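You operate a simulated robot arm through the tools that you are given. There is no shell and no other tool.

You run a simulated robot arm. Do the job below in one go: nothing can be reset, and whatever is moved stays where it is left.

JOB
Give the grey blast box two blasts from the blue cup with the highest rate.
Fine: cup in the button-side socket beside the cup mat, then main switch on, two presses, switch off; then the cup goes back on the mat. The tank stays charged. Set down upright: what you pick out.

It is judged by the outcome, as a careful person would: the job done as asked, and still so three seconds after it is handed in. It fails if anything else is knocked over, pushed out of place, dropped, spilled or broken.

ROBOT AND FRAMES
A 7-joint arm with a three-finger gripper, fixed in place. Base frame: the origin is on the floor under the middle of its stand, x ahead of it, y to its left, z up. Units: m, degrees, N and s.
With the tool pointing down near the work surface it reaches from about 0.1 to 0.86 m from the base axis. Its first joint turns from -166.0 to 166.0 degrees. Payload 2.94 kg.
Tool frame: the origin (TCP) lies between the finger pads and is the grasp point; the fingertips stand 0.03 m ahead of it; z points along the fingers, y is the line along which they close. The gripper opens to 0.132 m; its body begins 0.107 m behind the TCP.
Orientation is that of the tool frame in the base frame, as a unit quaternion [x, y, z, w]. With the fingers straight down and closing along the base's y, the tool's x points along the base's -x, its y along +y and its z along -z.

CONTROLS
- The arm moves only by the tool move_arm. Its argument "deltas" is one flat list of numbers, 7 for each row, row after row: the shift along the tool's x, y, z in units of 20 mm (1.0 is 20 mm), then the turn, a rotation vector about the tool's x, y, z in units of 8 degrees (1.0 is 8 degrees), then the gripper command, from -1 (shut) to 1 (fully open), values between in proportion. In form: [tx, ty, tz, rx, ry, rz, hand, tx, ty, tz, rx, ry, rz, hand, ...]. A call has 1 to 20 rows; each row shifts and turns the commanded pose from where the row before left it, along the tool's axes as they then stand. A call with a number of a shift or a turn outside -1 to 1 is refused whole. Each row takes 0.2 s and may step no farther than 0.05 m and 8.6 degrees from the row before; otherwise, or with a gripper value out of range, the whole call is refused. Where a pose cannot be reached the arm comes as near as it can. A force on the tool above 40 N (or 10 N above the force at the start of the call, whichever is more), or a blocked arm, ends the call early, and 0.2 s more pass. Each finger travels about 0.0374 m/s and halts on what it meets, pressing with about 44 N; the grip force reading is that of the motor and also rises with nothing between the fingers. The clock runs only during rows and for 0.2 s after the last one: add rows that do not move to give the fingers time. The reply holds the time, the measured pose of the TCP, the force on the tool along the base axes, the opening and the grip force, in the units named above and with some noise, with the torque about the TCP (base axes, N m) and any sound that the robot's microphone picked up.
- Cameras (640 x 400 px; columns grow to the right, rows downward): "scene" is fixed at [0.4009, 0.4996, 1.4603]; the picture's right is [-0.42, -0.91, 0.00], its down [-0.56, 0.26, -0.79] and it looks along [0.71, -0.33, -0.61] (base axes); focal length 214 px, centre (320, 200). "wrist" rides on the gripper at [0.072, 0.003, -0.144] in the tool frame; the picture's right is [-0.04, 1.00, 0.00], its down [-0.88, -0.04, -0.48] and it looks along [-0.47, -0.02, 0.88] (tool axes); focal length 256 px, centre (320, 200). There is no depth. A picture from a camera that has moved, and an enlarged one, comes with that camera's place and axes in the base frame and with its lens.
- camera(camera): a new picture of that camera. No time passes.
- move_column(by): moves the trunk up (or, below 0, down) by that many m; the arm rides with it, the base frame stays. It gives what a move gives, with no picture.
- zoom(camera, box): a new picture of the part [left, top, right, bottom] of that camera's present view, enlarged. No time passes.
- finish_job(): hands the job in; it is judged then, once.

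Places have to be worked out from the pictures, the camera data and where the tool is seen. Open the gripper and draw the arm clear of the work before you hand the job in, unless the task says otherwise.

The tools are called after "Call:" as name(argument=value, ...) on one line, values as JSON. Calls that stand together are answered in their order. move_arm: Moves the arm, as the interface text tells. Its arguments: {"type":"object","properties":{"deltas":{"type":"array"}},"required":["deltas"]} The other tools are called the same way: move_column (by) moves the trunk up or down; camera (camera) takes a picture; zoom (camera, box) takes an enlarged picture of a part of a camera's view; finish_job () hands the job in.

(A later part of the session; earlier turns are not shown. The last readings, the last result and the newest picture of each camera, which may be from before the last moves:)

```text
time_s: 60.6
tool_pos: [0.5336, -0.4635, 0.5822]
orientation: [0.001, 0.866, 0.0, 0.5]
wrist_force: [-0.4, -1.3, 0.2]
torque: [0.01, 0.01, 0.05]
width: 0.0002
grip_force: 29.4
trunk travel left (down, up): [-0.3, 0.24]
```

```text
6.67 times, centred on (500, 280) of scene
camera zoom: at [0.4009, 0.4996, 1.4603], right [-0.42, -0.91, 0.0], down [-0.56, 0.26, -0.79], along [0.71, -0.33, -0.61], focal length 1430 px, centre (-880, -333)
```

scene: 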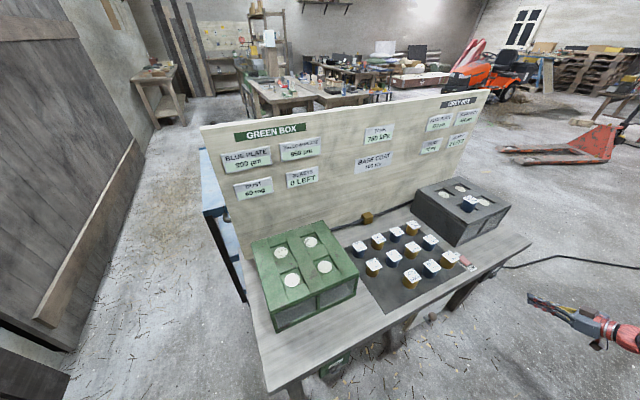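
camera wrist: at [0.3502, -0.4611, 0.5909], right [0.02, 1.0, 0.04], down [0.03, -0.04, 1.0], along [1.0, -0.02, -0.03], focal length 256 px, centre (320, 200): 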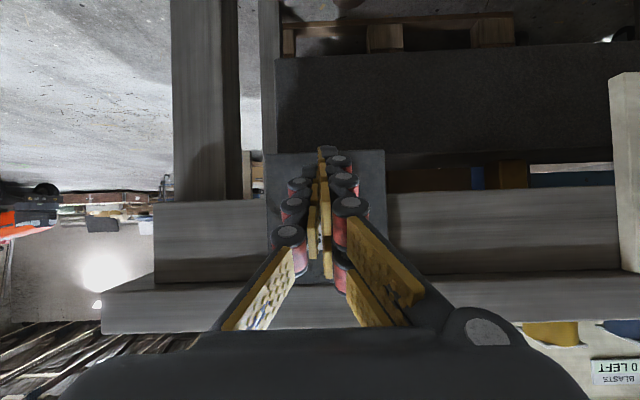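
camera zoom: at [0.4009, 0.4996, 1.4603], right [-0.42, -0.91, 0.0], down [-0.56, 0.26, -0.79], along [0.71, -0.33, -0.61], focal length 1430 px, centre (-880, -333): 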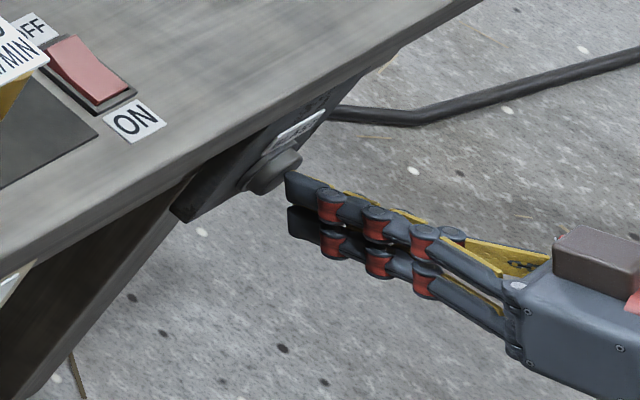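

Almost touching. Continuing in 2 mm steps until the button gives.

Call:
move_arm(deltas=[-0.05, 0, 0.0866, 0, 0, 0, -1, -0.05, 0, 0.0866, 0, 0, 0, -1, -0.05, 0, 0.0866, 0, 0, 0, -1])

Call:
zoom(camera="scene", box=[470, 250, 530, 310])

Call:
zoom(camera="scene", box=[340, 80, 500, 180])

```text
time_s: 61.4
tool_pos: [0.5391, -0.4636, 0.581]
orientation: [0.001, 0.867, 0.001, 0.499]
wrist_force: [-9.8, -1.0, -0.6]
torque: [0.0, -0.03, 0.0]
width: 0.0002
grip_force: 28.6
trunk travel left (down, up): [-0.3, 0.24]
heard: click
```

```text
6.67 times, centred on (500, 280) of scene
camera zoom: at [0.4009, 0.4996, 1.4603], right [-0.42, -0.91, 0.0], down [-0.56, 0.26, -0.79], along [0.71, -0.33, -0.61], focal length 1430 px, centre (-880, -333)
```

zoom: 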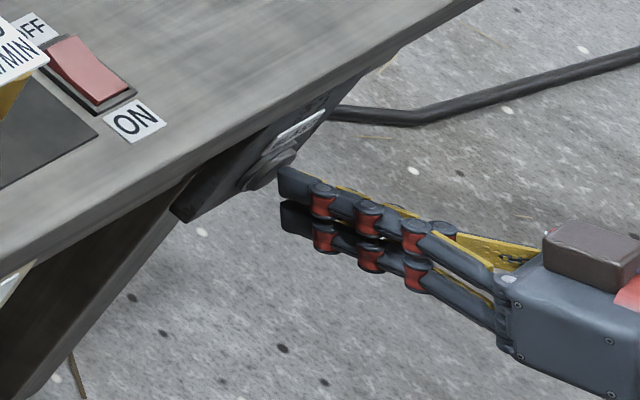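

```text
4.00 times, centred on (420, 130) of scene
camera zoom: at [0.4009, 0.4996, 1.4603], right [-0.42, -0.91, 0.0], down [-0.56, 0.26, -0.79], along [0.71, -0.33, -0.61], focal length 858 px, centre (-80, 480)
```

zoom: 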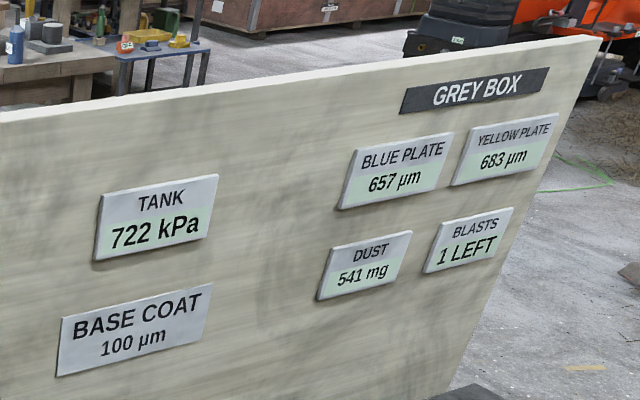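

Click heard; the board shows 1 LEFT, so the first blast is done. Backing off 10 mm to release the button and checking it stays at 1.

Call:
move_arm(deltas=[0.25, 0, -0.433, 0, 0, 0, -1, 0.05, 0, -0.0866, 0, 0, 0, -1, 0, 0, 0, 0, 0, 0, -1, 0, 0, 0, 0, 0, 0, -1])

Call:
zoom(camera="scene", box=[340, 80, 500, 180])

Call:
zoom(camera="scene", box=[470, 250, 530, 310])

```text
time_s: 62.4
tool_pos: [0.5289, -0.4644, 0.5809]
orientation: [0.0, 0.866, 0.0, 0.5]
wrist_force: [-0.3, -0.8, 0.5]
torque: [0.0, 0.01, -0.01]
width: 0.0001
grip_force: 29.2
trunk travel left (down, up): [-0.3, 0.24]
```

```text
4.00 times, centred on (420, 130) of scene
camera zoom: at [0.4009, 0.4996, 1.4603], right [-0.42, -0.91, 0.0], down [-0.56, 0.26, -0.79], along [0.71, -0.33, -0.61], focal length 858 px, centre (-80, 480)
```

zoom: 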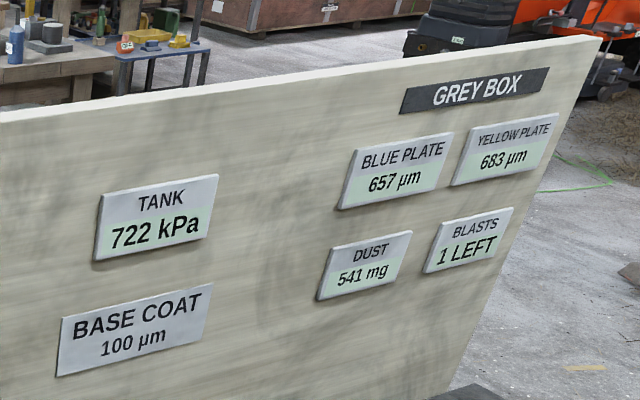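

```text
6.67 times, centred on (500, 280) of scene
camera zoom: at [0.4009, 0.4996, 1.4603], right [-0.42, -0.91, 0.0], down [-0.56, 0.26, -0.79], along [0.71, -0.33, -0.61], focal length 1430 px, centre (-880, -333)
```

zoom: 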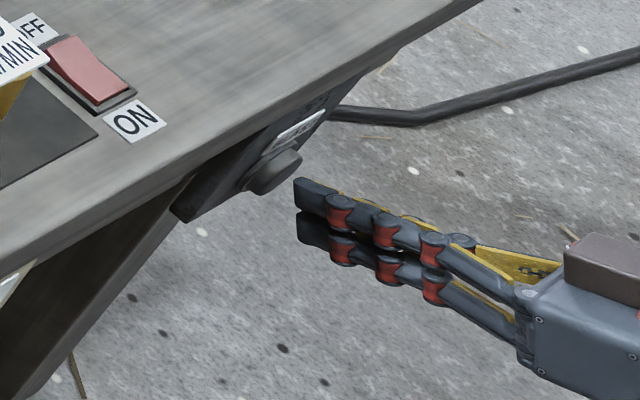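

Button released, count still 1. Second press along the same path.

Call:
move_arm(deltas=[-0.15, 0, 0.26, 0, 0, 0, -1, -0.05, 0, 0.0866, 0, 0, 0, -1, -0.05, 0, 0.0866, 0, 0, 0, -1, -0.05, 0, 0.0866, 0, 0, 0, -1])

Call:
zoom(camera="scene", box=[340, 80, 500, 180])

```text
time_s: 63.4
tool_pos: [0.5377, -0.4644, 0.5827]
orientation: [0.0, 0.867, 0.001, 0.499]
wrist_force: [-9.5, 0.3, 0.2]
torque: [0.01, -0.05, 0.04]
width: 0.0
grip_force: 28.7
trunk travel left (down, up): [-0.3, 0.24]
heard: click
```

```text
4.00 times, centred on (420, 130) of scene
camera zoom: at [0.4009, 0.4996, 1.4603], right [-0.42, -0.91, 0.0], down [-0.56, 0.26, -0.79], along [0.71, -0.33, -0.61], focal length 858 px, centre (-80, 480)
```

zoom: 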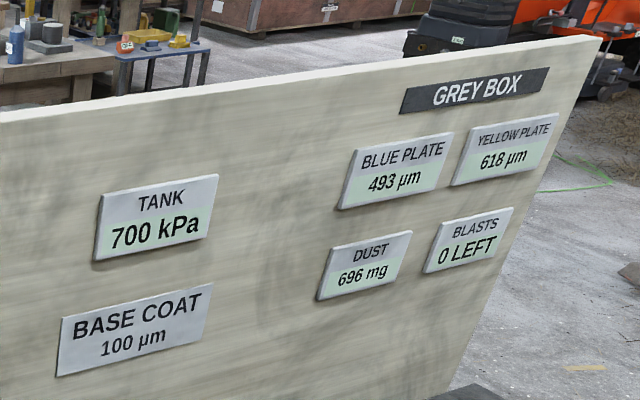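

Second click; 0 LEFT and tank still charged at 700 kPa. Now backing straight off and raising the hand along the reverse path.

Call:
move_arm(deltas=[0.5, 0, -0.866, 0, 0, 0, -1, 0.5, 0, -0.866, 0, 0, 0, -1, 0.5, 0, -0.866, 0, 0, 0, -1, 0.5, 0, -0.866, 0, 0, 0, -1, 0.5, 0, -0.866, 0, 0, 0, -1, 0.5, 0, -0.866, 0, 0, 0, -1, -0.866, 0, -0.5, 0, 0, 0, -1, -0.866, 0, -0.5, 0, 0, 0, -1, -0.866, 0, -0.5, 0, 0, 0, -1, -0.866, 0, -0.5, 0, 0, 0, -1, -0.866, 0, -0.5, 0, 0, 0, -1, -0.866, 0, -0.5, 0, 0, 0, -1, -0.866, 0, -0.5, 0, 0, 0, -1, -0.866, 0, -0.5, 0, 0, 0, -1, -0.866, 0, -0.5, 0, 0, 0, -1, -0.866, 0, -0.5, 0, 0, 0, -1, -0.866, 0, -0.5, 0, 0, 0, -1, -0.866, 0, -0.5, 0, 0, 0, -1, -0.866, 0, -0.5, 0, 0, 0, -1, -0.866, 0, -0.5, 0, 0, 0, -1])

Call:
zoom(camera="scene", box=[420, 80, 500, 160])

```text
time_s: 67.6
tool_pos: [0.4199, -0.4638, 0.8616]
orientation: [-0.001, 0.866, 0.001, 0.5]
wrist_force: [-0.2, 0.3, 0.1]
torque: [-0.02, -0.03, -0.02]
width: 0.0001
grip_force: 28.4
trunk travel left (down, up): [-0.3, 0.24]
```

```text
5.00 times, centred on (460, 120) of scene
camera zoom: at [0.4009, 0.4996, 1.4603], right [-0.42, -0.91, 0.0], down [-0.56, 0.26, -0.79], along [0.71, -0.33, -0.61], focal length 1072 px, centre (-380, 600)
```

zoom: 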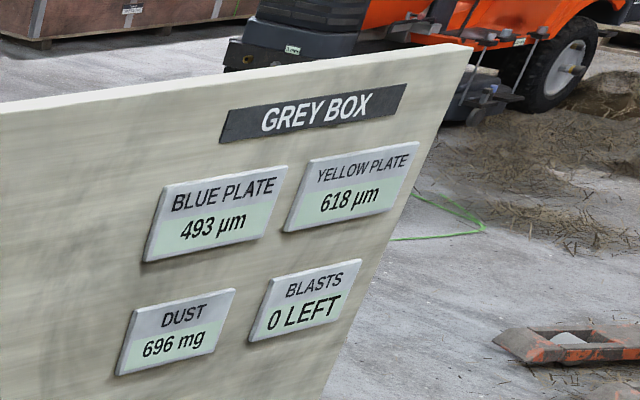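

Blasting is complete. Now to the main switch: I'll bring the tool pitch back to 24° (so the robot-side fingertip is lowest and the hand stays clear of the grey box), then move over the OFF half, well above.

Call:
move_arm(deltas=[0, 0, 0, 0, 1, 0, -1, 0, 0, 0, 0, 1, 0, -1, 0, 0, 0, 0, 1, 0, -1, 0, 0, 0, 0, 1, 0, -1, 0, 0, 0, 0, 0.5, 0, -1, -0.927, 0.662, 0.245, 0, 0, 0, -1, -0.927, 0.662, 0.245, 0, 0, 0, -1, -0.927, 0.662, 0.245, 0, 0, 0, -1, -0.927, 0.662, 0.245, 0, 0, 0, -1, -0.927, 0.662, 0.245, 0, 0, 0, -1, -0.927, 0.662, 0.245, 0, 0, 0, -1, -0.927, 0.662, 0.245, 0, 0, 0, -1, -0.927, 0.662, 0.245, 0, 0, 0, -1, -0.927, 0.662, 0.245, 0, 0, 0, -1, -0.927, 0.662, 0.245, 0, 0, 0, -1, -0.927, 0.662, 0.245, 0, 0, 0, -1, -0.927, 0.662, 0.245, 0, 0, 0, -1, -0.927, 0.662, 0.245, 0, 0, 0, -1, 0, 0, 0, 0, 0, 0, -1])

Call:
camera(camera="wrist")

Call:
camera(camera="scene")

```text
time_s: 71.6
tool_pos: [0.665, -0.2929, 0.9012]
orientation: [0.0, 0.978, 0.0, 0.208]
wrist_force: [-0.7, 0.2, 0.1]
torque: [-0.01, 0.01, 0.02]
width: 0.0
grip_force: 28.6
trunk travel left (down, up): [-0.3, 0.24]
```

```text
taken
camera wrist: at [0.5424, -0.2901, 1.0029], right [0.04, 1.0, 0.02], down [0.61, -0.04, 0.79], along [0.79, -0.02, -0.61], focal length 256 px, centre (320, 200)
```

wrist: 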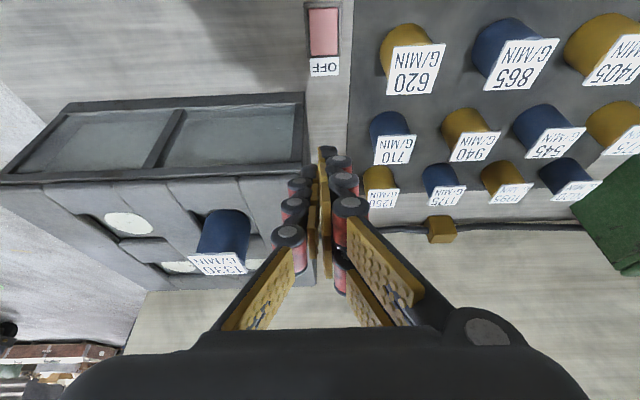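

```text
taken
```

scene: 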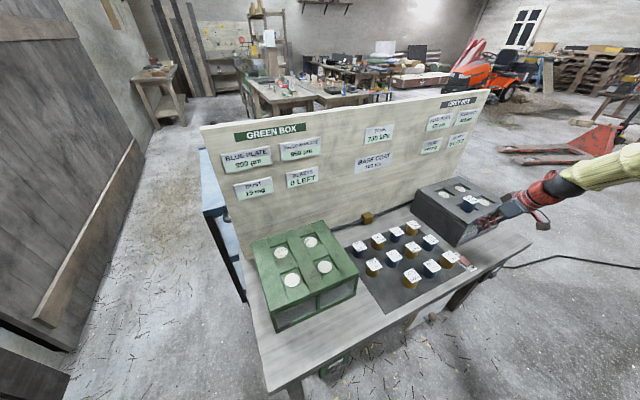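

Zooming on the switch from this view to fix the OFF end precisely.

Call:
zoom(camera="wrist", box=[280, 0, 370, 90])

Call:
zoom(camera="scene", box=[440, 190, 520, 290])

```text
4.44 times, centred on (325, 45) of wrist
camera zoom: at [0.5424, -0.2901, 1.0029], right [0.04, 1.0, 0.02], down [0.61, -0.04, 0.79], along [0.79, -0.02, -0.61], focal length 1138 px, centre (298, 889)
```

zoom: 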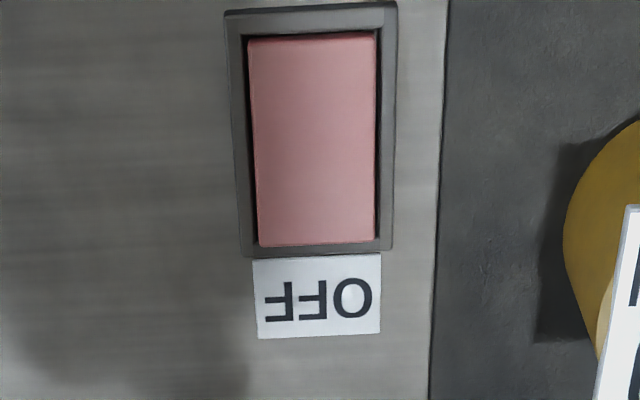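

```text
4.00 times, centred on (480, 240) of scene
camera zoom: at [0.4009, 0.4996, 1.4603], right [-0.42, -0.91, 0.0], down [-0.56, 0.26, -0.79], along [0.71, -0.33, -0.61], focal length 858 px, centre (-320, 40)
```

zoom: 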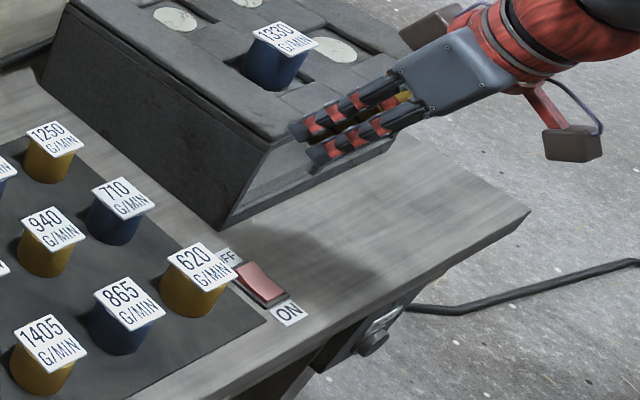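

The rocker spans x≈0.625–0.664 at y≈-0.285; with the TCP at x=0.665 the lowest fingertip corner is over x≈0.657, the OFF half. Descending to just above it.

Call:
move_arm(deltas=[0.4067, 0.07, 0.9135, 0, 0, 0, -1, 0.4067, 0, 0.9135, 0, 0, 0, -1, 0.4067, 0, 0.9135, 0, 0, 0, -1, 0.4067, 0, 0.9135, 0, 0, 0, -1, 0.4067, 0, 0.9135, 0, 0, 0, -1, 0.4067, 0, 0.9135, 0, 0, 0, -1, 0.4067, 0, 0.9135, 0, 0, 0, -1, 0, 0, 0, 0, 0, 0, -1])

Call:
zoom(camera="scene", box=[430, 210, 510, 290])

Call:
zoom(camera="wrist", box=[260, 60, 380, 220])

```text
time_s: 73.4
tool_pos: [0.6683, -0.2917, 0.7595]
orientation: [0.0, 0.978, -0.001, 0.208]
wrist_force: [0.2, 0.0, 0.4]
torque: [0.0, -0.01, -0.04]
width: 0.0
grip_force: 28.3
trunk travel left (down, up): [-0.3, 0.24]
```

```text
5.00 times, centred on (470, 250) of scene
camera zoom: at [0.4009, 0.4996, 1.4603], right [-0.42, -0.91, 0.0], down [-0.56, 0.26, -0.79], along [0.71, -0.33, -0.61], focal length 1072 px, centre (-430, -50)
```

zoom: 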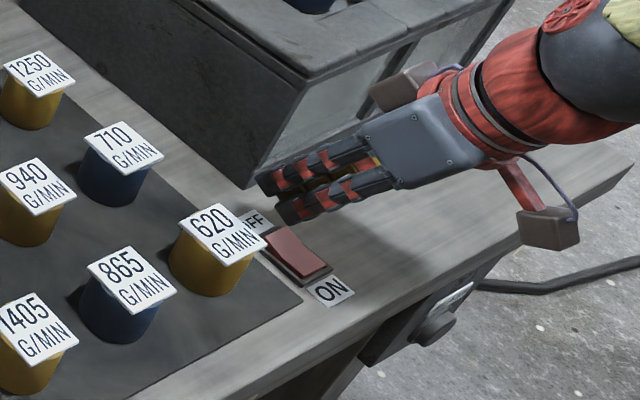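

```text
2.50 times, centred on (320, 140) of wrist
camera zoom: at [0.5441, -0.2894, 0.8621], right [0.04, 1.0, 0.02], down [0.61, -0.04, 0.79], along [0.79, -0.02, -0.61], focal length 640 px, centre (320, 350)
```

zoom: 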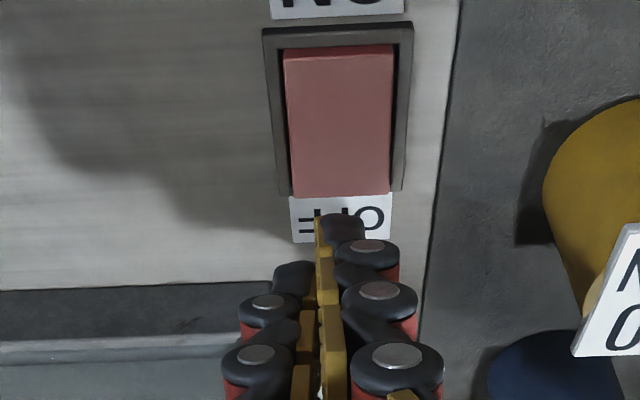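

Tip corner is about 1 cm above the OFF end; shifting 4 mm toward the pivot for a secure contact, then lowering in small steps.

Call:
move_arm(deltas=[0.183, 0, -0.081, 0, 0, 0, -1, 0.163, 0, 0.365, 0, 0, 0, -1, 0.0407, 0, 0.0914, 0, 0, 0, -1, 0.0407, 0, 0.0914, 0, 0, 0, -1, 0.0407, 0, 0.0914, 0, 0, 0, -1])

Call:
zoom(camera="scene", box=[430, 210, 510, 290])

Call:
zoom(camera="wrist", box=[260, 60, 380, 220])

```text
time_s: 74.6
tool_pos: [0.6629, -0.2903, 0.7476]
orientation: [0.0, 0.978, 0.0, 0.207]
wrist_force: [-0.4, -0.2, 0.1]
torque: [0.02, -0.01, 0.0]
width: 0.0001
grip_force: 28.3
trunk travel left (down, up): [-0.3, 0.24]
```

```text
5.00 times, centred on (470, 250) of scene
camera zoom: at [0.4009, 0.4996, 1.4603], right [-0.42, -0.91, 0.0], down [-0.56, 0.26, -0.79], along [0.71, -0.33, -0.61], focal length 1072 px, centre (-430, -50)
```

zoom: 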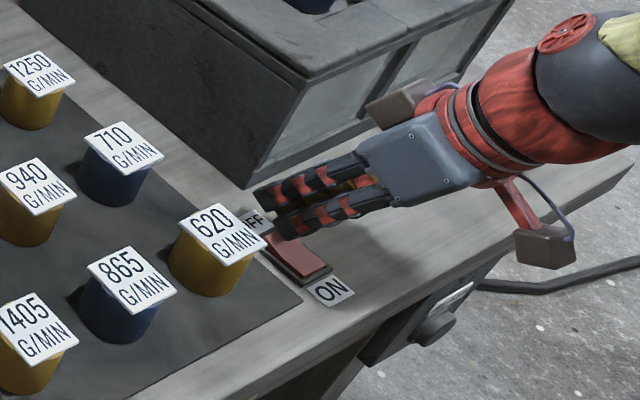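

```text
2.50 times, centred on (320, 140) of wrist
camera zoom: at [0.5388, -0.2878, 0.8494], right [0.04, 1.0, 0.02], down [0.61, -0.04, 0.79], along [0.79, -0.02, -0.61], focal length 640 px, centre (320, 350)
```

zoom: 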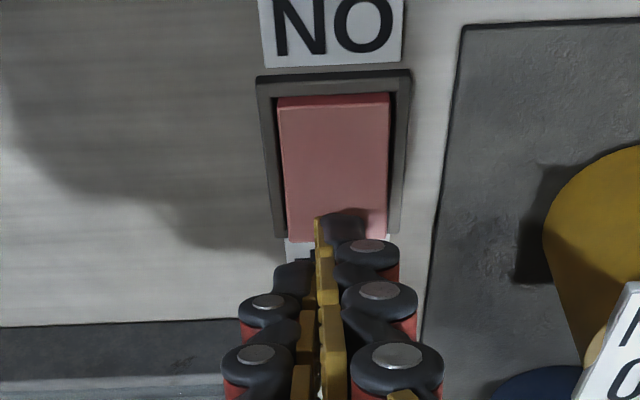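

The tip is over the OFF end, not yet touching. Continuing down in 2 mm steps.

Call:
move_arm(deltas=[0.0407, 0, 0.0914, 0, 0, 0, -1, 0.0407, 0, 0.0914, 0, 0, 0, -1, 0.0407, 0, 0.0914, 0, 0, 0, -1])

Call:
zoom(camera="wrist", box=[260, 60, 380, 220])

```text
time_s: 75.4
tool_pos: [0.6616, -0.2918, 0.7428]
orientation: [0.0, 0.978, 0.0, 0.208]
wrist_force: [1.6, -0.2, 1.6]
torque: [0.02, 0.01, -0.01]
width: 0.0001
grip_force: 28.2
trunk travel left (down, up): [-0.3, 0.24]
```

```text
2.50 times, centred on (320, 140) of wrist
camera zoom: at [0.5384, -0.2882, 0.8441], right [0.04, 1.0, 0.02], down [0.61, -0.04, 0.79], along [0.79, -0.02, -0.61], focal length 640 px, centre (320, 350)
```

zoom: 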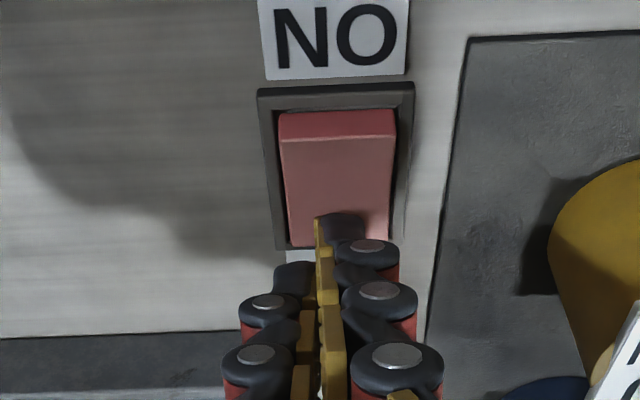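

The ON end has popped up (its front face shows), so the switch has tipped to OFF. Lifting off to confirm.

Call:
move_arm(deltas=[-0.4067, 0, -0.9135, 0, 0, 0, -1, -0.4067, 0, -0.9135, 0, 0, 0, -1, -0.4067, 0, -0.9135, 0, 0, 0, -1, -0.4067, 0, -0.9135, 0, 0, 0, -1, -0.4067, 0, -0.9135, 0, 0, 0, -1, -0.4067, 0, -0.9135, 0, 0, 0, -1, -0.4067, 0, -0.9135, 0, 0, 0, -1, -0.4067, 0, -0.9135, 0, 0, 0, -1, 0, 0, 0, 0, 0, 0, -1])

Call:
zoom(camera="wrist", box=[280, 0, 370, 90])

Call:
zoom(camera="scene", box=[430, 210, 510, 290])

Call:
zoom(camera="scene", box=[340, 80, 500, 180])

```text
time_s: 77.4
tool_pos: [0.6612, -0.2921, 0.9013]
orientation: [0.0, 0.978, 0.0, 0.208]
wrist_force: [0.5, -0.2, -0.3]
torque: [0.03, -0.01, 0.01]
width: 0.0
grip_force: 28.5
trunk travel left (down, up): [-0.3, 0.24]
```

```text
4.44 times, centred on (325, 45) of wrist
camera zoom: at [0.5376, -0.2883, 1.0041], right [0.04, 1.0, 0.02], down [0.61, -0.04, 0.79], along [0.79, -0.02, -0.61], focal length 1138 px, centre (298, 889)
```

zoom: 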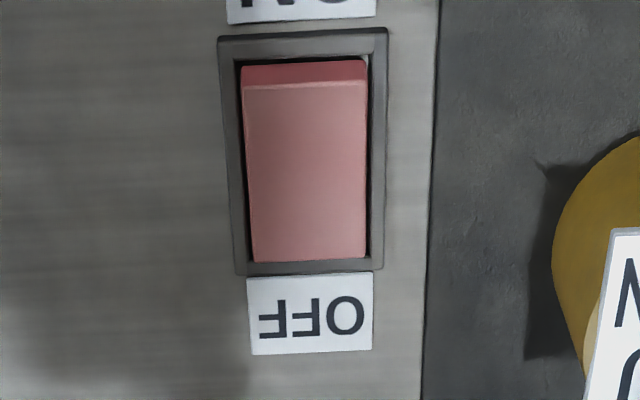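

```text
5.00 times, centred on (470, 250) of scene
camera zoom: at [0.4009, 0.4996, 1.4603], right [-0.42, -0.91, 0.0], down [-0.56, 0.26, -0.79], along [0.71, -0.33, -0.61], focal length 1072 px, centre (-430, -50)
```

zoom: 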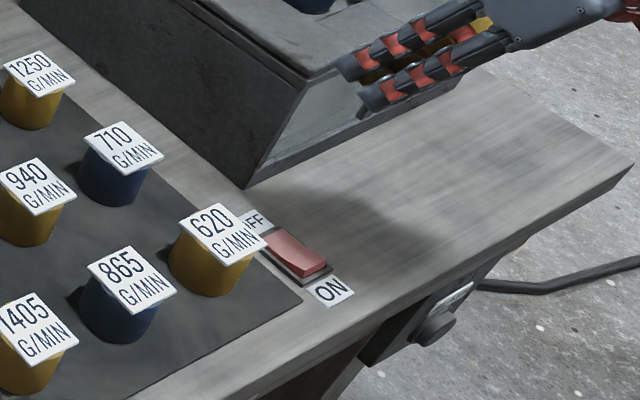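

```text
4.00 times, centred on (420, 130) of scene
camera zoom: at [0.4009, 0.4996, 1.4603], right [-0.42, -0.91, 0.0], down [-0.56, 0.26, -0.79], along [0.71, -0.33, -0.61], focal length 858 px, centre (-80, 480)
```

zoom: 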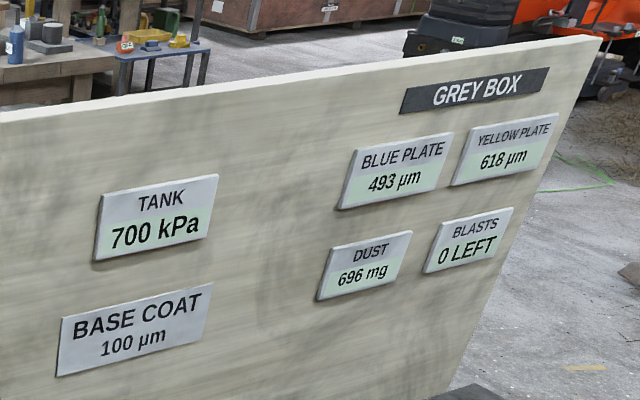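

Switch is OFF, tank 700 kPa. Now I'll raise the hand, set it vertical, open to 0.075 m and move above the cup in the socket.

Call:
move_arm(deltas=[-0.4067, 0, -0.9135, 0, 0, 0, -1, -0.4067, 0, -0.9135, 0, 0, 0, -1, -0.4067, 0, -0.9135, 0, 0, 0, -1, -0.4067, 0, -0.9135, 0, 0, 0, -1, -0.4067, 0, -0.9135, 0, 0, 0, -1, 0, 0, 0, 0, 1, 0, 0.14, 0, 0, 0, 0, 1, 0, 0.14, 0, 0, 0, 0, 1, 0, 0.14, -0.875, -0.78, 0, 0, 0, 0, 0.14, -0.875, -0.78, 0, 0, 0, 0, 0.14, -0.875, -0.78, 0, 0, 0, 0, 0.14, -0.875, -0.78, 0, 0, 0, 0, 0.14, -0.875, -0.78, 0, 0, 0, 0, 0.14, -0.875, -0.78, 0, 0, 0, 0, 0.14, -0.875, -0.78, 0, 0, 0, 0, 0.14, 0, 0, 0, 0, 0, 0, 0.14])

Call:
camera(camera="wrist")

Call:
zoom(camera="wrist", box=[270, 80, 370, 180])

Call:
camera(camera="scene")

```text
time_s: 80.8
tool_pos: [0.7852, -0.3992, 1.0033]
orientation: [0.0, 1.0, 0.0, 0.0]
wrist_force: [-0.4, 0.5, -0.6]
torque: [-0.04, 0.01, -0.03]
width: 0.0755
grip_force: 0.0
trunk travel left (down, up): [-0.3, 0.24]
```

```text
taken
camera wrist: at [0.7137, -0.3972, 1.1472], right [0.04, 1.0, 0.0], down [0.88, -0.04, 0.48], along [0.48, -0.02, -0.88], focal length 256 px, centre (320, 200)
```

wrist: 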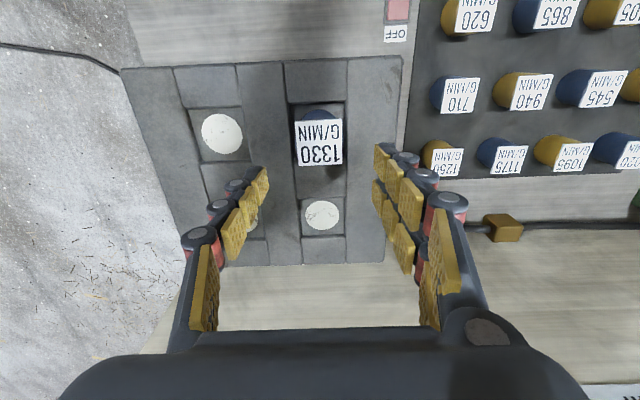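

```text
4.00 times, centred on (320, 130) of wrist
camera zoom: at [0.7137, -0.3972, 1.1472], right [0.04, 1.0, 0.0], down [0.88, -0.04, 0.48], along [0.48, -0.02, -0.88], focal length 1024 px, centre (320, 480)
```

zoom: 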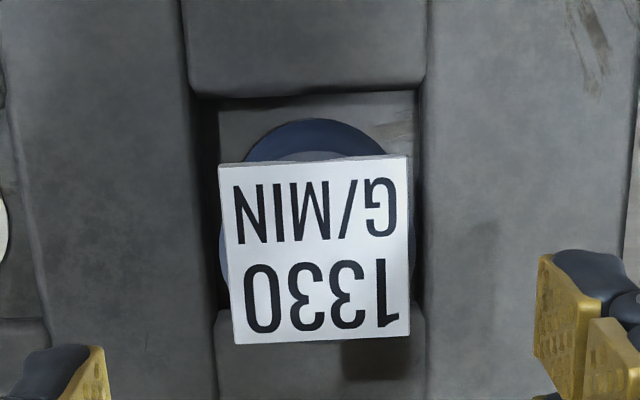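

```text
taken
```

scene: 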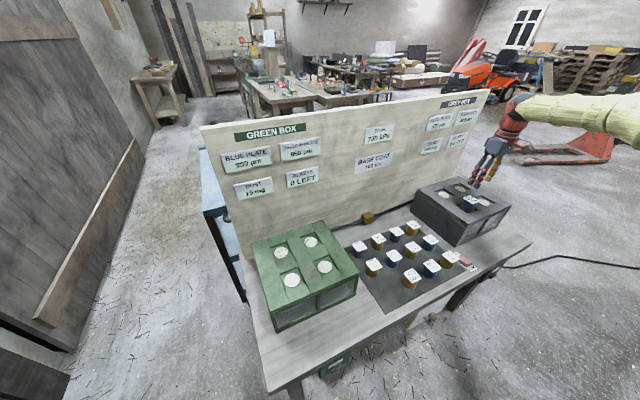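

The cup stands upright in the socket, label centre about (0.785, -0.401). I'll check the green box's board too, then descend to the same grip height as at release.

Call:
zoom(camera="scene", box=[200, 110, 360, 210])

Call:
move_arm(deltas=[0.075, -0.06, 1, 0, 0, 0, 0.14, 0, 0, 1, 0, 0, 0, 0.14, 0, 0, 1, 0, 0, 0, 0.14, 0, 0, 0, 0, 0, 0, 0.14])

Call:
zoom(camera="wrist", box=[240, 60, 400, 260])

Call:
zoom(camera="scene", box=[460, 150, 530, 220])

```text
4.00 times, centred on (280, 160) of scene
camera zoom: at [0.4009, 0.4996, 1.4603], right [-0.42, -0.91, 0.0], down [-0.56, 0.26, -0.79], along [0.71, -0.33, -0.61], focal length 858 px, centre (480, 360)
```

zoom: 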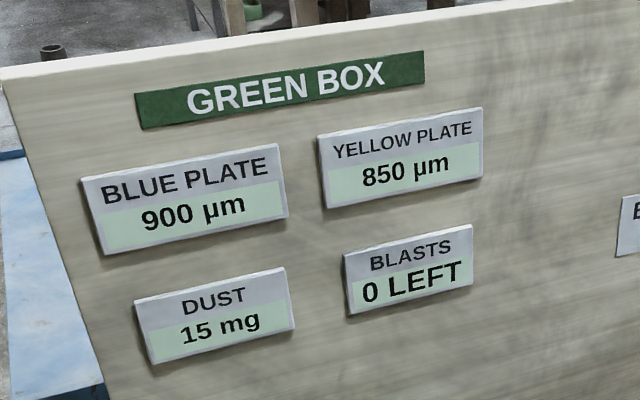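

```text
time_s: 81.8
tool_pos: [0.7834, -0.4022, 0.9414]
orientation: [-0.001, 1.0, 0.001, -0.001]
wrist_force: [0.3, 0.2, -0.2]
torque: [-0.01, -0.01, 0.05]
width: 0.0752
grip_force: 0.1
trunk travel left (down, up): [-0.3, 0.24]
```

```text
2.00 times, centred on (320, 160) of wrist
camera zoom: at [0.712, -0.3999, 1.0854], right [0.04, 1.0, 0.0], down [0.88, -0.04, 0.48], along [0.47, -0.02, -0.88], focal length 512 px, centre (320, 280)
```

zoom: 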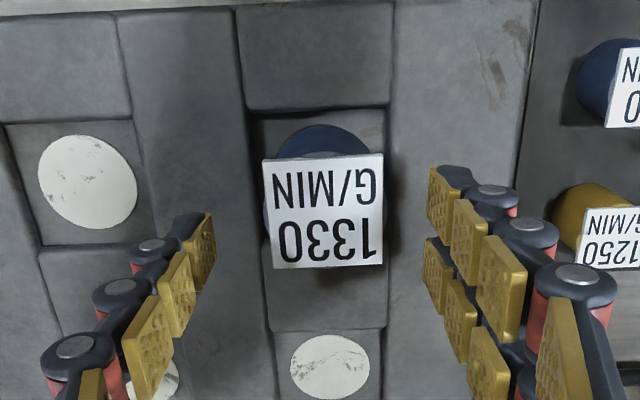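

```text
5.71 times, centred on (495, 185) of scene
camera zoom: at [0.4009, 0.4996, 1.4603], right [-0.42, -0.91, 0.0], down [-0.56, 0.26, -0.79], along [0.71, -0.33, -0.61], focal length 1226 px, centre (-680, 286)
```

zoom: 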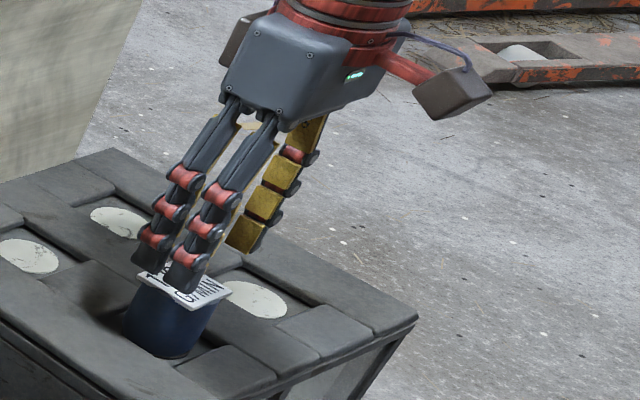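

Green box plates are unchanged (its dust just settled). Cup is centred within about 1.5 mm; correcting and descending to grip height z≈0.8945.

Call:
move_arm(deltas=[0, 0.07, 0.6, 0, 0, 0, 0.14, 0, 0, 0.6, 0, 0, 0, 0.14, 0, 0, 0.6, 0, 0, 0, 0.14, 0, 0, 0.5, 0, 0, 0, 0.14, 0, 0, 0, 0, 0, 0, 0.14])

Call:
zoom(camera="wrist", box=[240, 60, 400, 260])

Call:
zoom(camera="scene", box=[460, 160, 530, 230])

```text
time_s: 83.0
tool_pos: [0.7823, -0.4015, 0.8954]
orientation: [0.0, 1.0, 0.0, 0.001]
wrist_force: [-0.1, -0.1, 0.8]
torque: [0.03, -0.04, -0.02]
width: 0.0752
grip_force: 0.0
trunk travel left (down, up): [-0.3, 0.24]
```

```text
2.00 times, centred on (320, 160) of wrist
camera zoom: at [0.7115, -0.398, 1.0389], right [0.04, 1.0, 0.0], down [0.88, -0.04, 0.48], along [0.48, -0.02, -0.88], focal length 512 px, centre (320, 280)
```

zoom: 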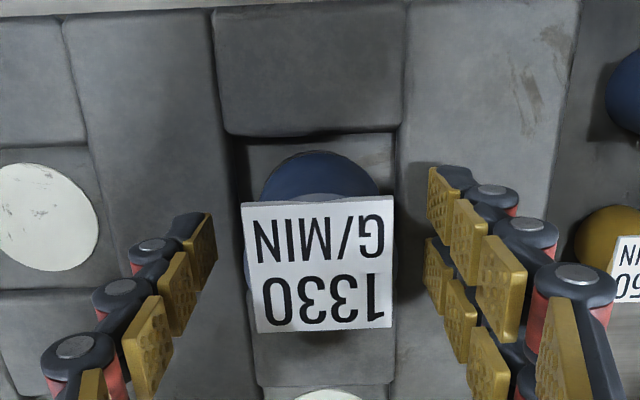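

```text
5.71 times, centred on (495, 195) of scene
camera zoom: at [0.4009, 0.4996, 1.4603], right [-0.42, -0.91, 0.0], down [-0.56, 0.26, -0.79], along [0.71, -0.33, -0.61], focal length 1226 px, centre (-680, 229)
```

zoom: 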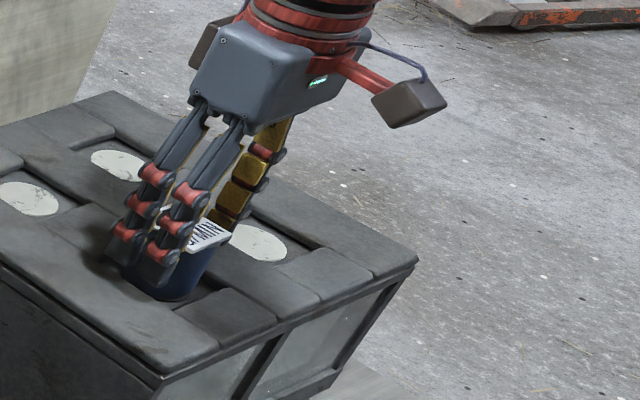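

The view is essentially identical to the one at release. Closing the gripper on the cup.

Call:
move_arm(deltas=[0, 0, 0, 0, 0, 0, -1, 0, 0, 0, 0, 0, 0, -1, 0, 0, 0, 0, 0, 0, -1, 0, 0, 0, 0, 0, 0, -1, 0, 0, 0, 0, 0, 0, -1, 0, 0, 0, 0, 0, 0, -1])

Call:
move_arm(deltas=[0, 0, -0.3, 0, 0, 0, -1, 0, 0, -0.5, 0, 0, 0, -1, 0, 0, -0.7, 0, 0, 0, -1, 0, 0, -0.7, 0, 0, 0, -1, 0, 0, 0, 0, 0, 0, -1])

Call:
zoom(camera="wrist", box=[240, 60, 400, 260])

Call:
zoom(camera="scene", box=[460, 150, 530, 220])

```text
time_s: 84.4
tool_pos: [0.782, -0.3998, 0.8956]
orientation: [0.0, 1.0, 0.0, 0.0]
wrist_force: [-0.4, 0.4, -0.4]
torque: [-0.01, -0.02, -0.02]
width: 0.0481
grip_force: 44.0
trunk travel left (down, up): [-0.3, 0.24]
```

```text
time_s: 85.6
tool_pos: [0.7833, -0.3996, 0.94]
orientation: [0.0, 1.0, 0.0, -0.001]
wrist_force: [0.6, -0.4, -1.3]
torque: [0.01, -0.04, -0.01]
width: 0.0481
grip_force: 44.0
trunk travel left (down, up): [-0.3, 0.24]
```

```text
2.00 times, centred on (320, 160) of wrist
camera zoom: at [0.712, -0.3967, 1.0834], right [0.04, 1.0, 0.0], down [0.88, -0.04, 0.47], along [0.47, -0.02, -0.88], focal length 512 px, centre (320, 280)
```

zoom: 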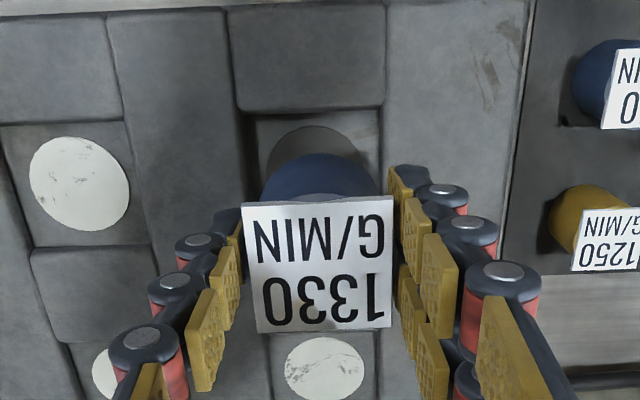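

```text
5.71 times, centred on (495, 185) of scene
camera zoom: at [0.4009, 0.4996, 1.4603], right [-0.42, -0.91, 0.0], down [-0.56, 0.26, -0.79], along [0.71, -0.33, -0.61], focal length 1226 px, centre (-680, 286)
```

zoom: 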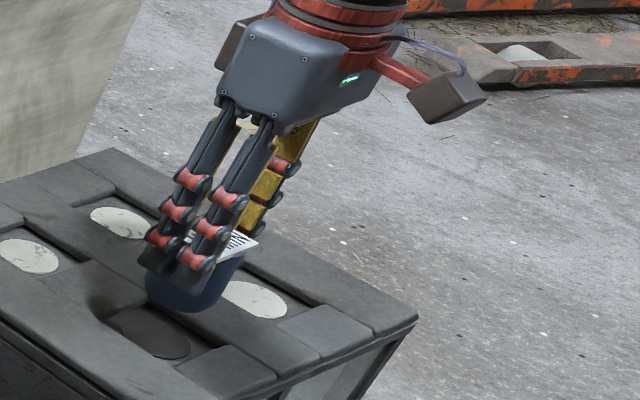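

Cup is held level and out of the socket. Raising it and carrying it back over the mat corner it came from (0.6635, 0.101).

Call:
move_arm(deltas=[0, 0, -0.75, 0, 0, 0, -1, 0, 0, -0.75, 0, 0, 0, -1, 0, 0, -0.75, 0, 0, 0, -1, 0.12, 0.5, 0, 0, 0, 0, -1, 0.24, 1, 0, 0, 0, 0, -1, 0.24, 1, 0, 0, 0, 0, -1, 0.24, 1, 0, 0, 0, 0, -1, 0.24, 1, 0, 0, 0, 0, -1, 0.24, 1, 0, 0, 0, 0, -1, 0.24, 1, 0, 0, 0, 0, -1, 0.24, 1, 0, 0, 0, 0, -1, 0.24, 1, 0, 0, 0, 0, -1, 0.24, 1, 0, 0, 0, 0, -1, 0.24, 1, 0, 0, 0, 0, -1, 0.24, 1, 0, 0, 0, 0, -1, 0.24, 1, 0, 0, 0, 0, -1, 0.24, 1, 0, 0, 0, 0, -1, 0.24, 1, 0, 0, 0, 0, -1, 0.24, 1, 0, 0, 0, 0, -1, 0.24, 1, 0, 0, 0, 0, -1])

Call:
move_arm(deltas=[0.24, 1, 0, 0, 0, 0, -1, 0.24, 1, 0, 0, 0, 0, -1, 0.24, 1, 0, 0, 0, 0, -1, 0.24, 1, 0, 0, 0, 0, -1, 0.24, 1, 0, 0, 0, 0, -1, 0.24, 1, 0, 0, 0, 0, -1, 0.24, 1, 0, 0, 0, 0, -1, 0.2, 1, 0, 0, 0, 0, -1, 0.1, 0.55, 0, 0, 0, 0, -1, 0, 0, 0, 0, 0, 0, -1])

Call:
camera(camera="wrist")

Call:
camera(camera="scene")

```text
time_s: 89.8
tool_pos: [0.7018, -0.0689, 0.9812]
orientation: [0.001, 1.0, 0.0, -0.001]
wrist_force: [-0.3, 0.2, -2.4]
torque: [0.0, 0.03, 0.0]
width: 0.0484
grip_force: 44.3
trunk travel left (down, up): [-0.3, 0.24]
```

```text
time_s: 92.0
tool_pos: [0.6637, 0.0996, 0.9835]
orientation: [-0.001, 1.0, 0.0, 0.0]
wrist_force: [1.0, -0.2, -1.2]
torque: [-0.04, 0.01, 0.0]
width: 0.0483
grip_force: 44.3
trunk travel left (down, up): [-0.3, 0.24]
```

```text
taken
camera wrist: at [0.5928, 0.1029, 1.1273], right [0.04, 1.0, 0.0], down [0.88, -0.04, 0.48], along [0.47, -0.02, -0.88], focal length 256 px, centre (320, 200)
```

wrist: 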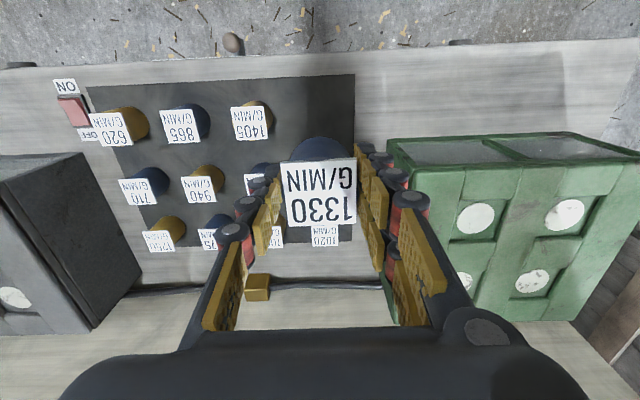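

```text
taken
```

scene: 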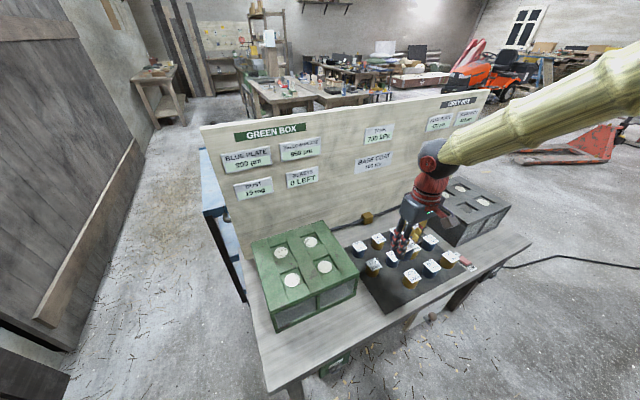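

Over the original spot. Descending to about z=0.78 (cup base about 2.5 cm above the mat), then checking.

Call:
move_arm(deltas=[0, 0.05, 0.5, 0, 0, 0, -1, 0, 0, 1, 0, 0, 0, -1, 0, 0, 1, 0, 0, 0, -1, 0, 0, 1, 0, 0, 0, -1, 0, 0, 1, 0, 0, 0, -1, 0, 0, 1, 0, 0, 0, -1, 0, 0, 1, 0, 0, 0, -1, 0, 0, 1, 0, 0, 0, -1, 0, 0, 1, 0, 0, 0, -1, 0, 0, 1, 0, 0, 0, -1, 0, 0, 0.7, 0, 0, 0, -1, 0, 0, 0, 0, 0, 0, -1])

Call:
camera(camera="wrist")

Call:
zoom(camera="scene", box=[350, 220, 450, 310])

```text
time_s: 94.6
tool_pos: [0.6625, 0.1034, 0.7808]
orientation: [0.0, 1.0, 0.0, 0.0]
wrist_force: [-0.1, -0.5, -1.5]
torque: [0.0, 0.02, 0.0]
width: 0.0481
grip_force: 43.9
trunk travel left (down, up): [-0.3, 0.24]
```

```text
taken
camera wrist: at [0.5915, 0.1053, 0.9244], right [0.04, 1.0, 0.0], down [0.88, -0.04, 0.48], along [0.47, -0.02, -0.88], focal length 256 px, centre (320, 200)
```

wrist: 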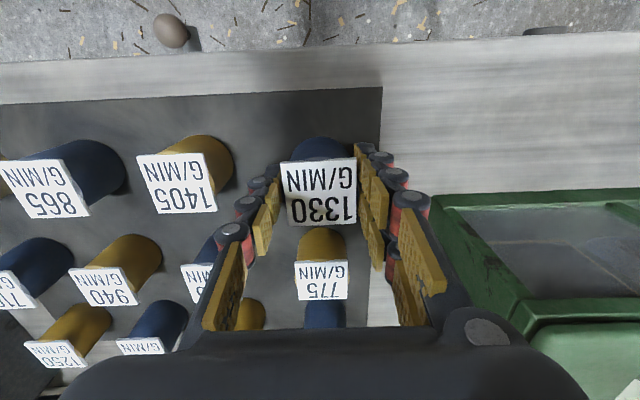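

```text
4.44 times, centred on (400, 265) of scene
camera zoom: at [0.4009, 0.4996, 1.4603], right [-0.42, -0.91, 0.0], down [-0.56, 0.26, -0.79], along [0.71, -0.33, -0.61], focal length 953 px, centre (-36, -89)
```

zoom: 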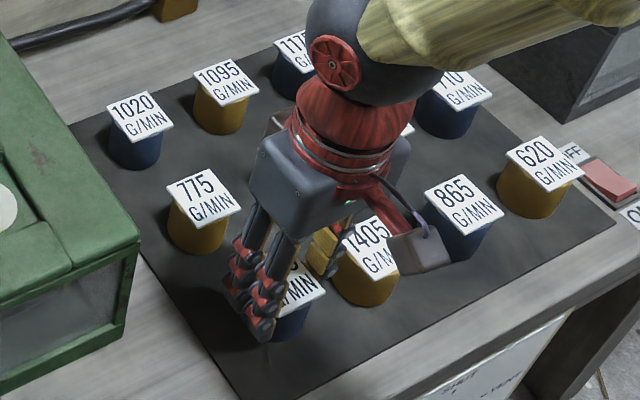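

All clear around. Lowering to about 0.763, then in 2 mm steps until the cup touches the mat.

Call:
move_arm(deltas=[-0.03, -0.08, 0.4, 0, 0, 0, -1, 0, 0, 0.4, 0, 0, 0, -1, 0, 0, 0.1, 0, 0, 0, -1, 0, 0, 0.1, 0, 0, 0, -1, 0, 0, 0.1, 0, 0, 0, -1, 0, 0, 0, 0, 0, 0, -1])

```text
time_s: 96.0
tool_pos: [0.6638, 0.1005, 0.7582]
orientation: [0.0, 1.0, 0.0, 0.0]
wrist_force: [-0.3, 0.0, -1.8]
torque: [0.01, 0.02, -0.03]
width: 0.048
grip_force: 44.1
trunk travel left (down, up): [-0.3, 0.24]
```

Still carrying the cup's weight; continuing down in 1 mm steps.

Call:
move_arm(deltas=[0, 0, 0.06, 0, 0, 0, -1, 0, 0, 0.06, 0, 0, 0, -1, 0, 0, 0, 0, 0, 0, -1])

```text
time_s: 96.8
tool_pos: [0.6645, 0.0993, 0.7571]
orientation: [-0.001, 1.0, 0.0, 0.001]
wrist_force: [-4.5, 0.7, 15.1]
torque: [0.03, 0.38, -0.03]
width: 0.0481
grip_force: 44.4
trunk travel left (down, up): [-0.3, 0.24]
```

Firm contact with the mat (15 N). Relieving slightly and opening the gripper to 0.075 m.

Call:
move_arm(deltas=[0, 0, -0.06, 0, 0, 0, -1, 0, 0, 0, 0, 0, 0, -0.2, 0, 0, 0, 0, 0, 0, 0, 0, 0, 0, 0, 0, 0, 0.14, 0, 0, 0, 0, 0, 0, 0.14, 0, 0, 0, 0, 0, 0, 0.14])

Call:
camera(camera="wrist")

Call:
zoom(camera="scene", box=[350, 220, 450, 310])

```text
time_s: 98.2
tool_pos: [0.6645, 0.0995, 0.756]
orientation: [0.0, 1.0, -0.001, 0.001]
wrist_force: [0.4, 0.0, -0.1]
torque: [-0.02, 0.0, -0.04]
width: 0.0754
grip_force: 0.0
trunk travel left (down, up): [-0.3, 0.24]
```

```text
taken
camera wrist: at [0.5929, 0.1019, 0.9008], right [0.04, 1.0, 0.0], down [0.88, -0.04, 0.48], along [0.47, -0.02, -0.88], focal length 256 px, centre (320, 200)
```

wrist: 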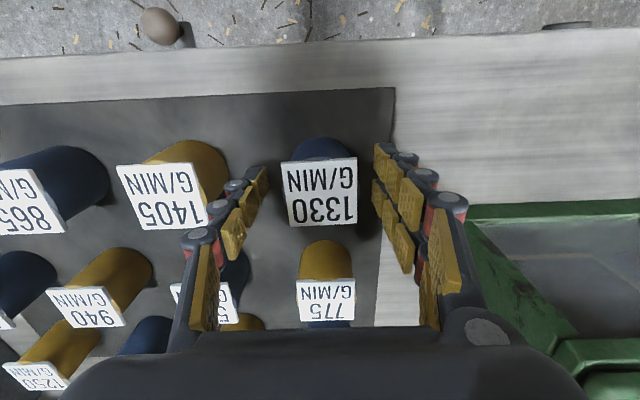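

```text
4.44 times, centred on (400, 265) of scene
camera zoom: at [0.4009, 0.4996, 1.4603], right [-0.42, -0.91, 0.0], down [-0.56, 0.26, -0.79], along [0.71, -0.33, -0.61], focal length 953 px, centre (-36, -89)
```

zoom: 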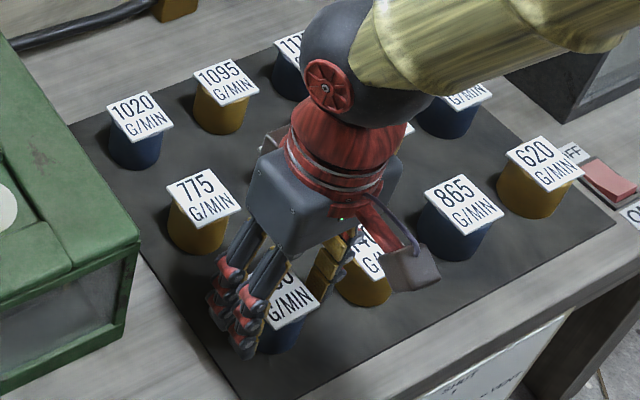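

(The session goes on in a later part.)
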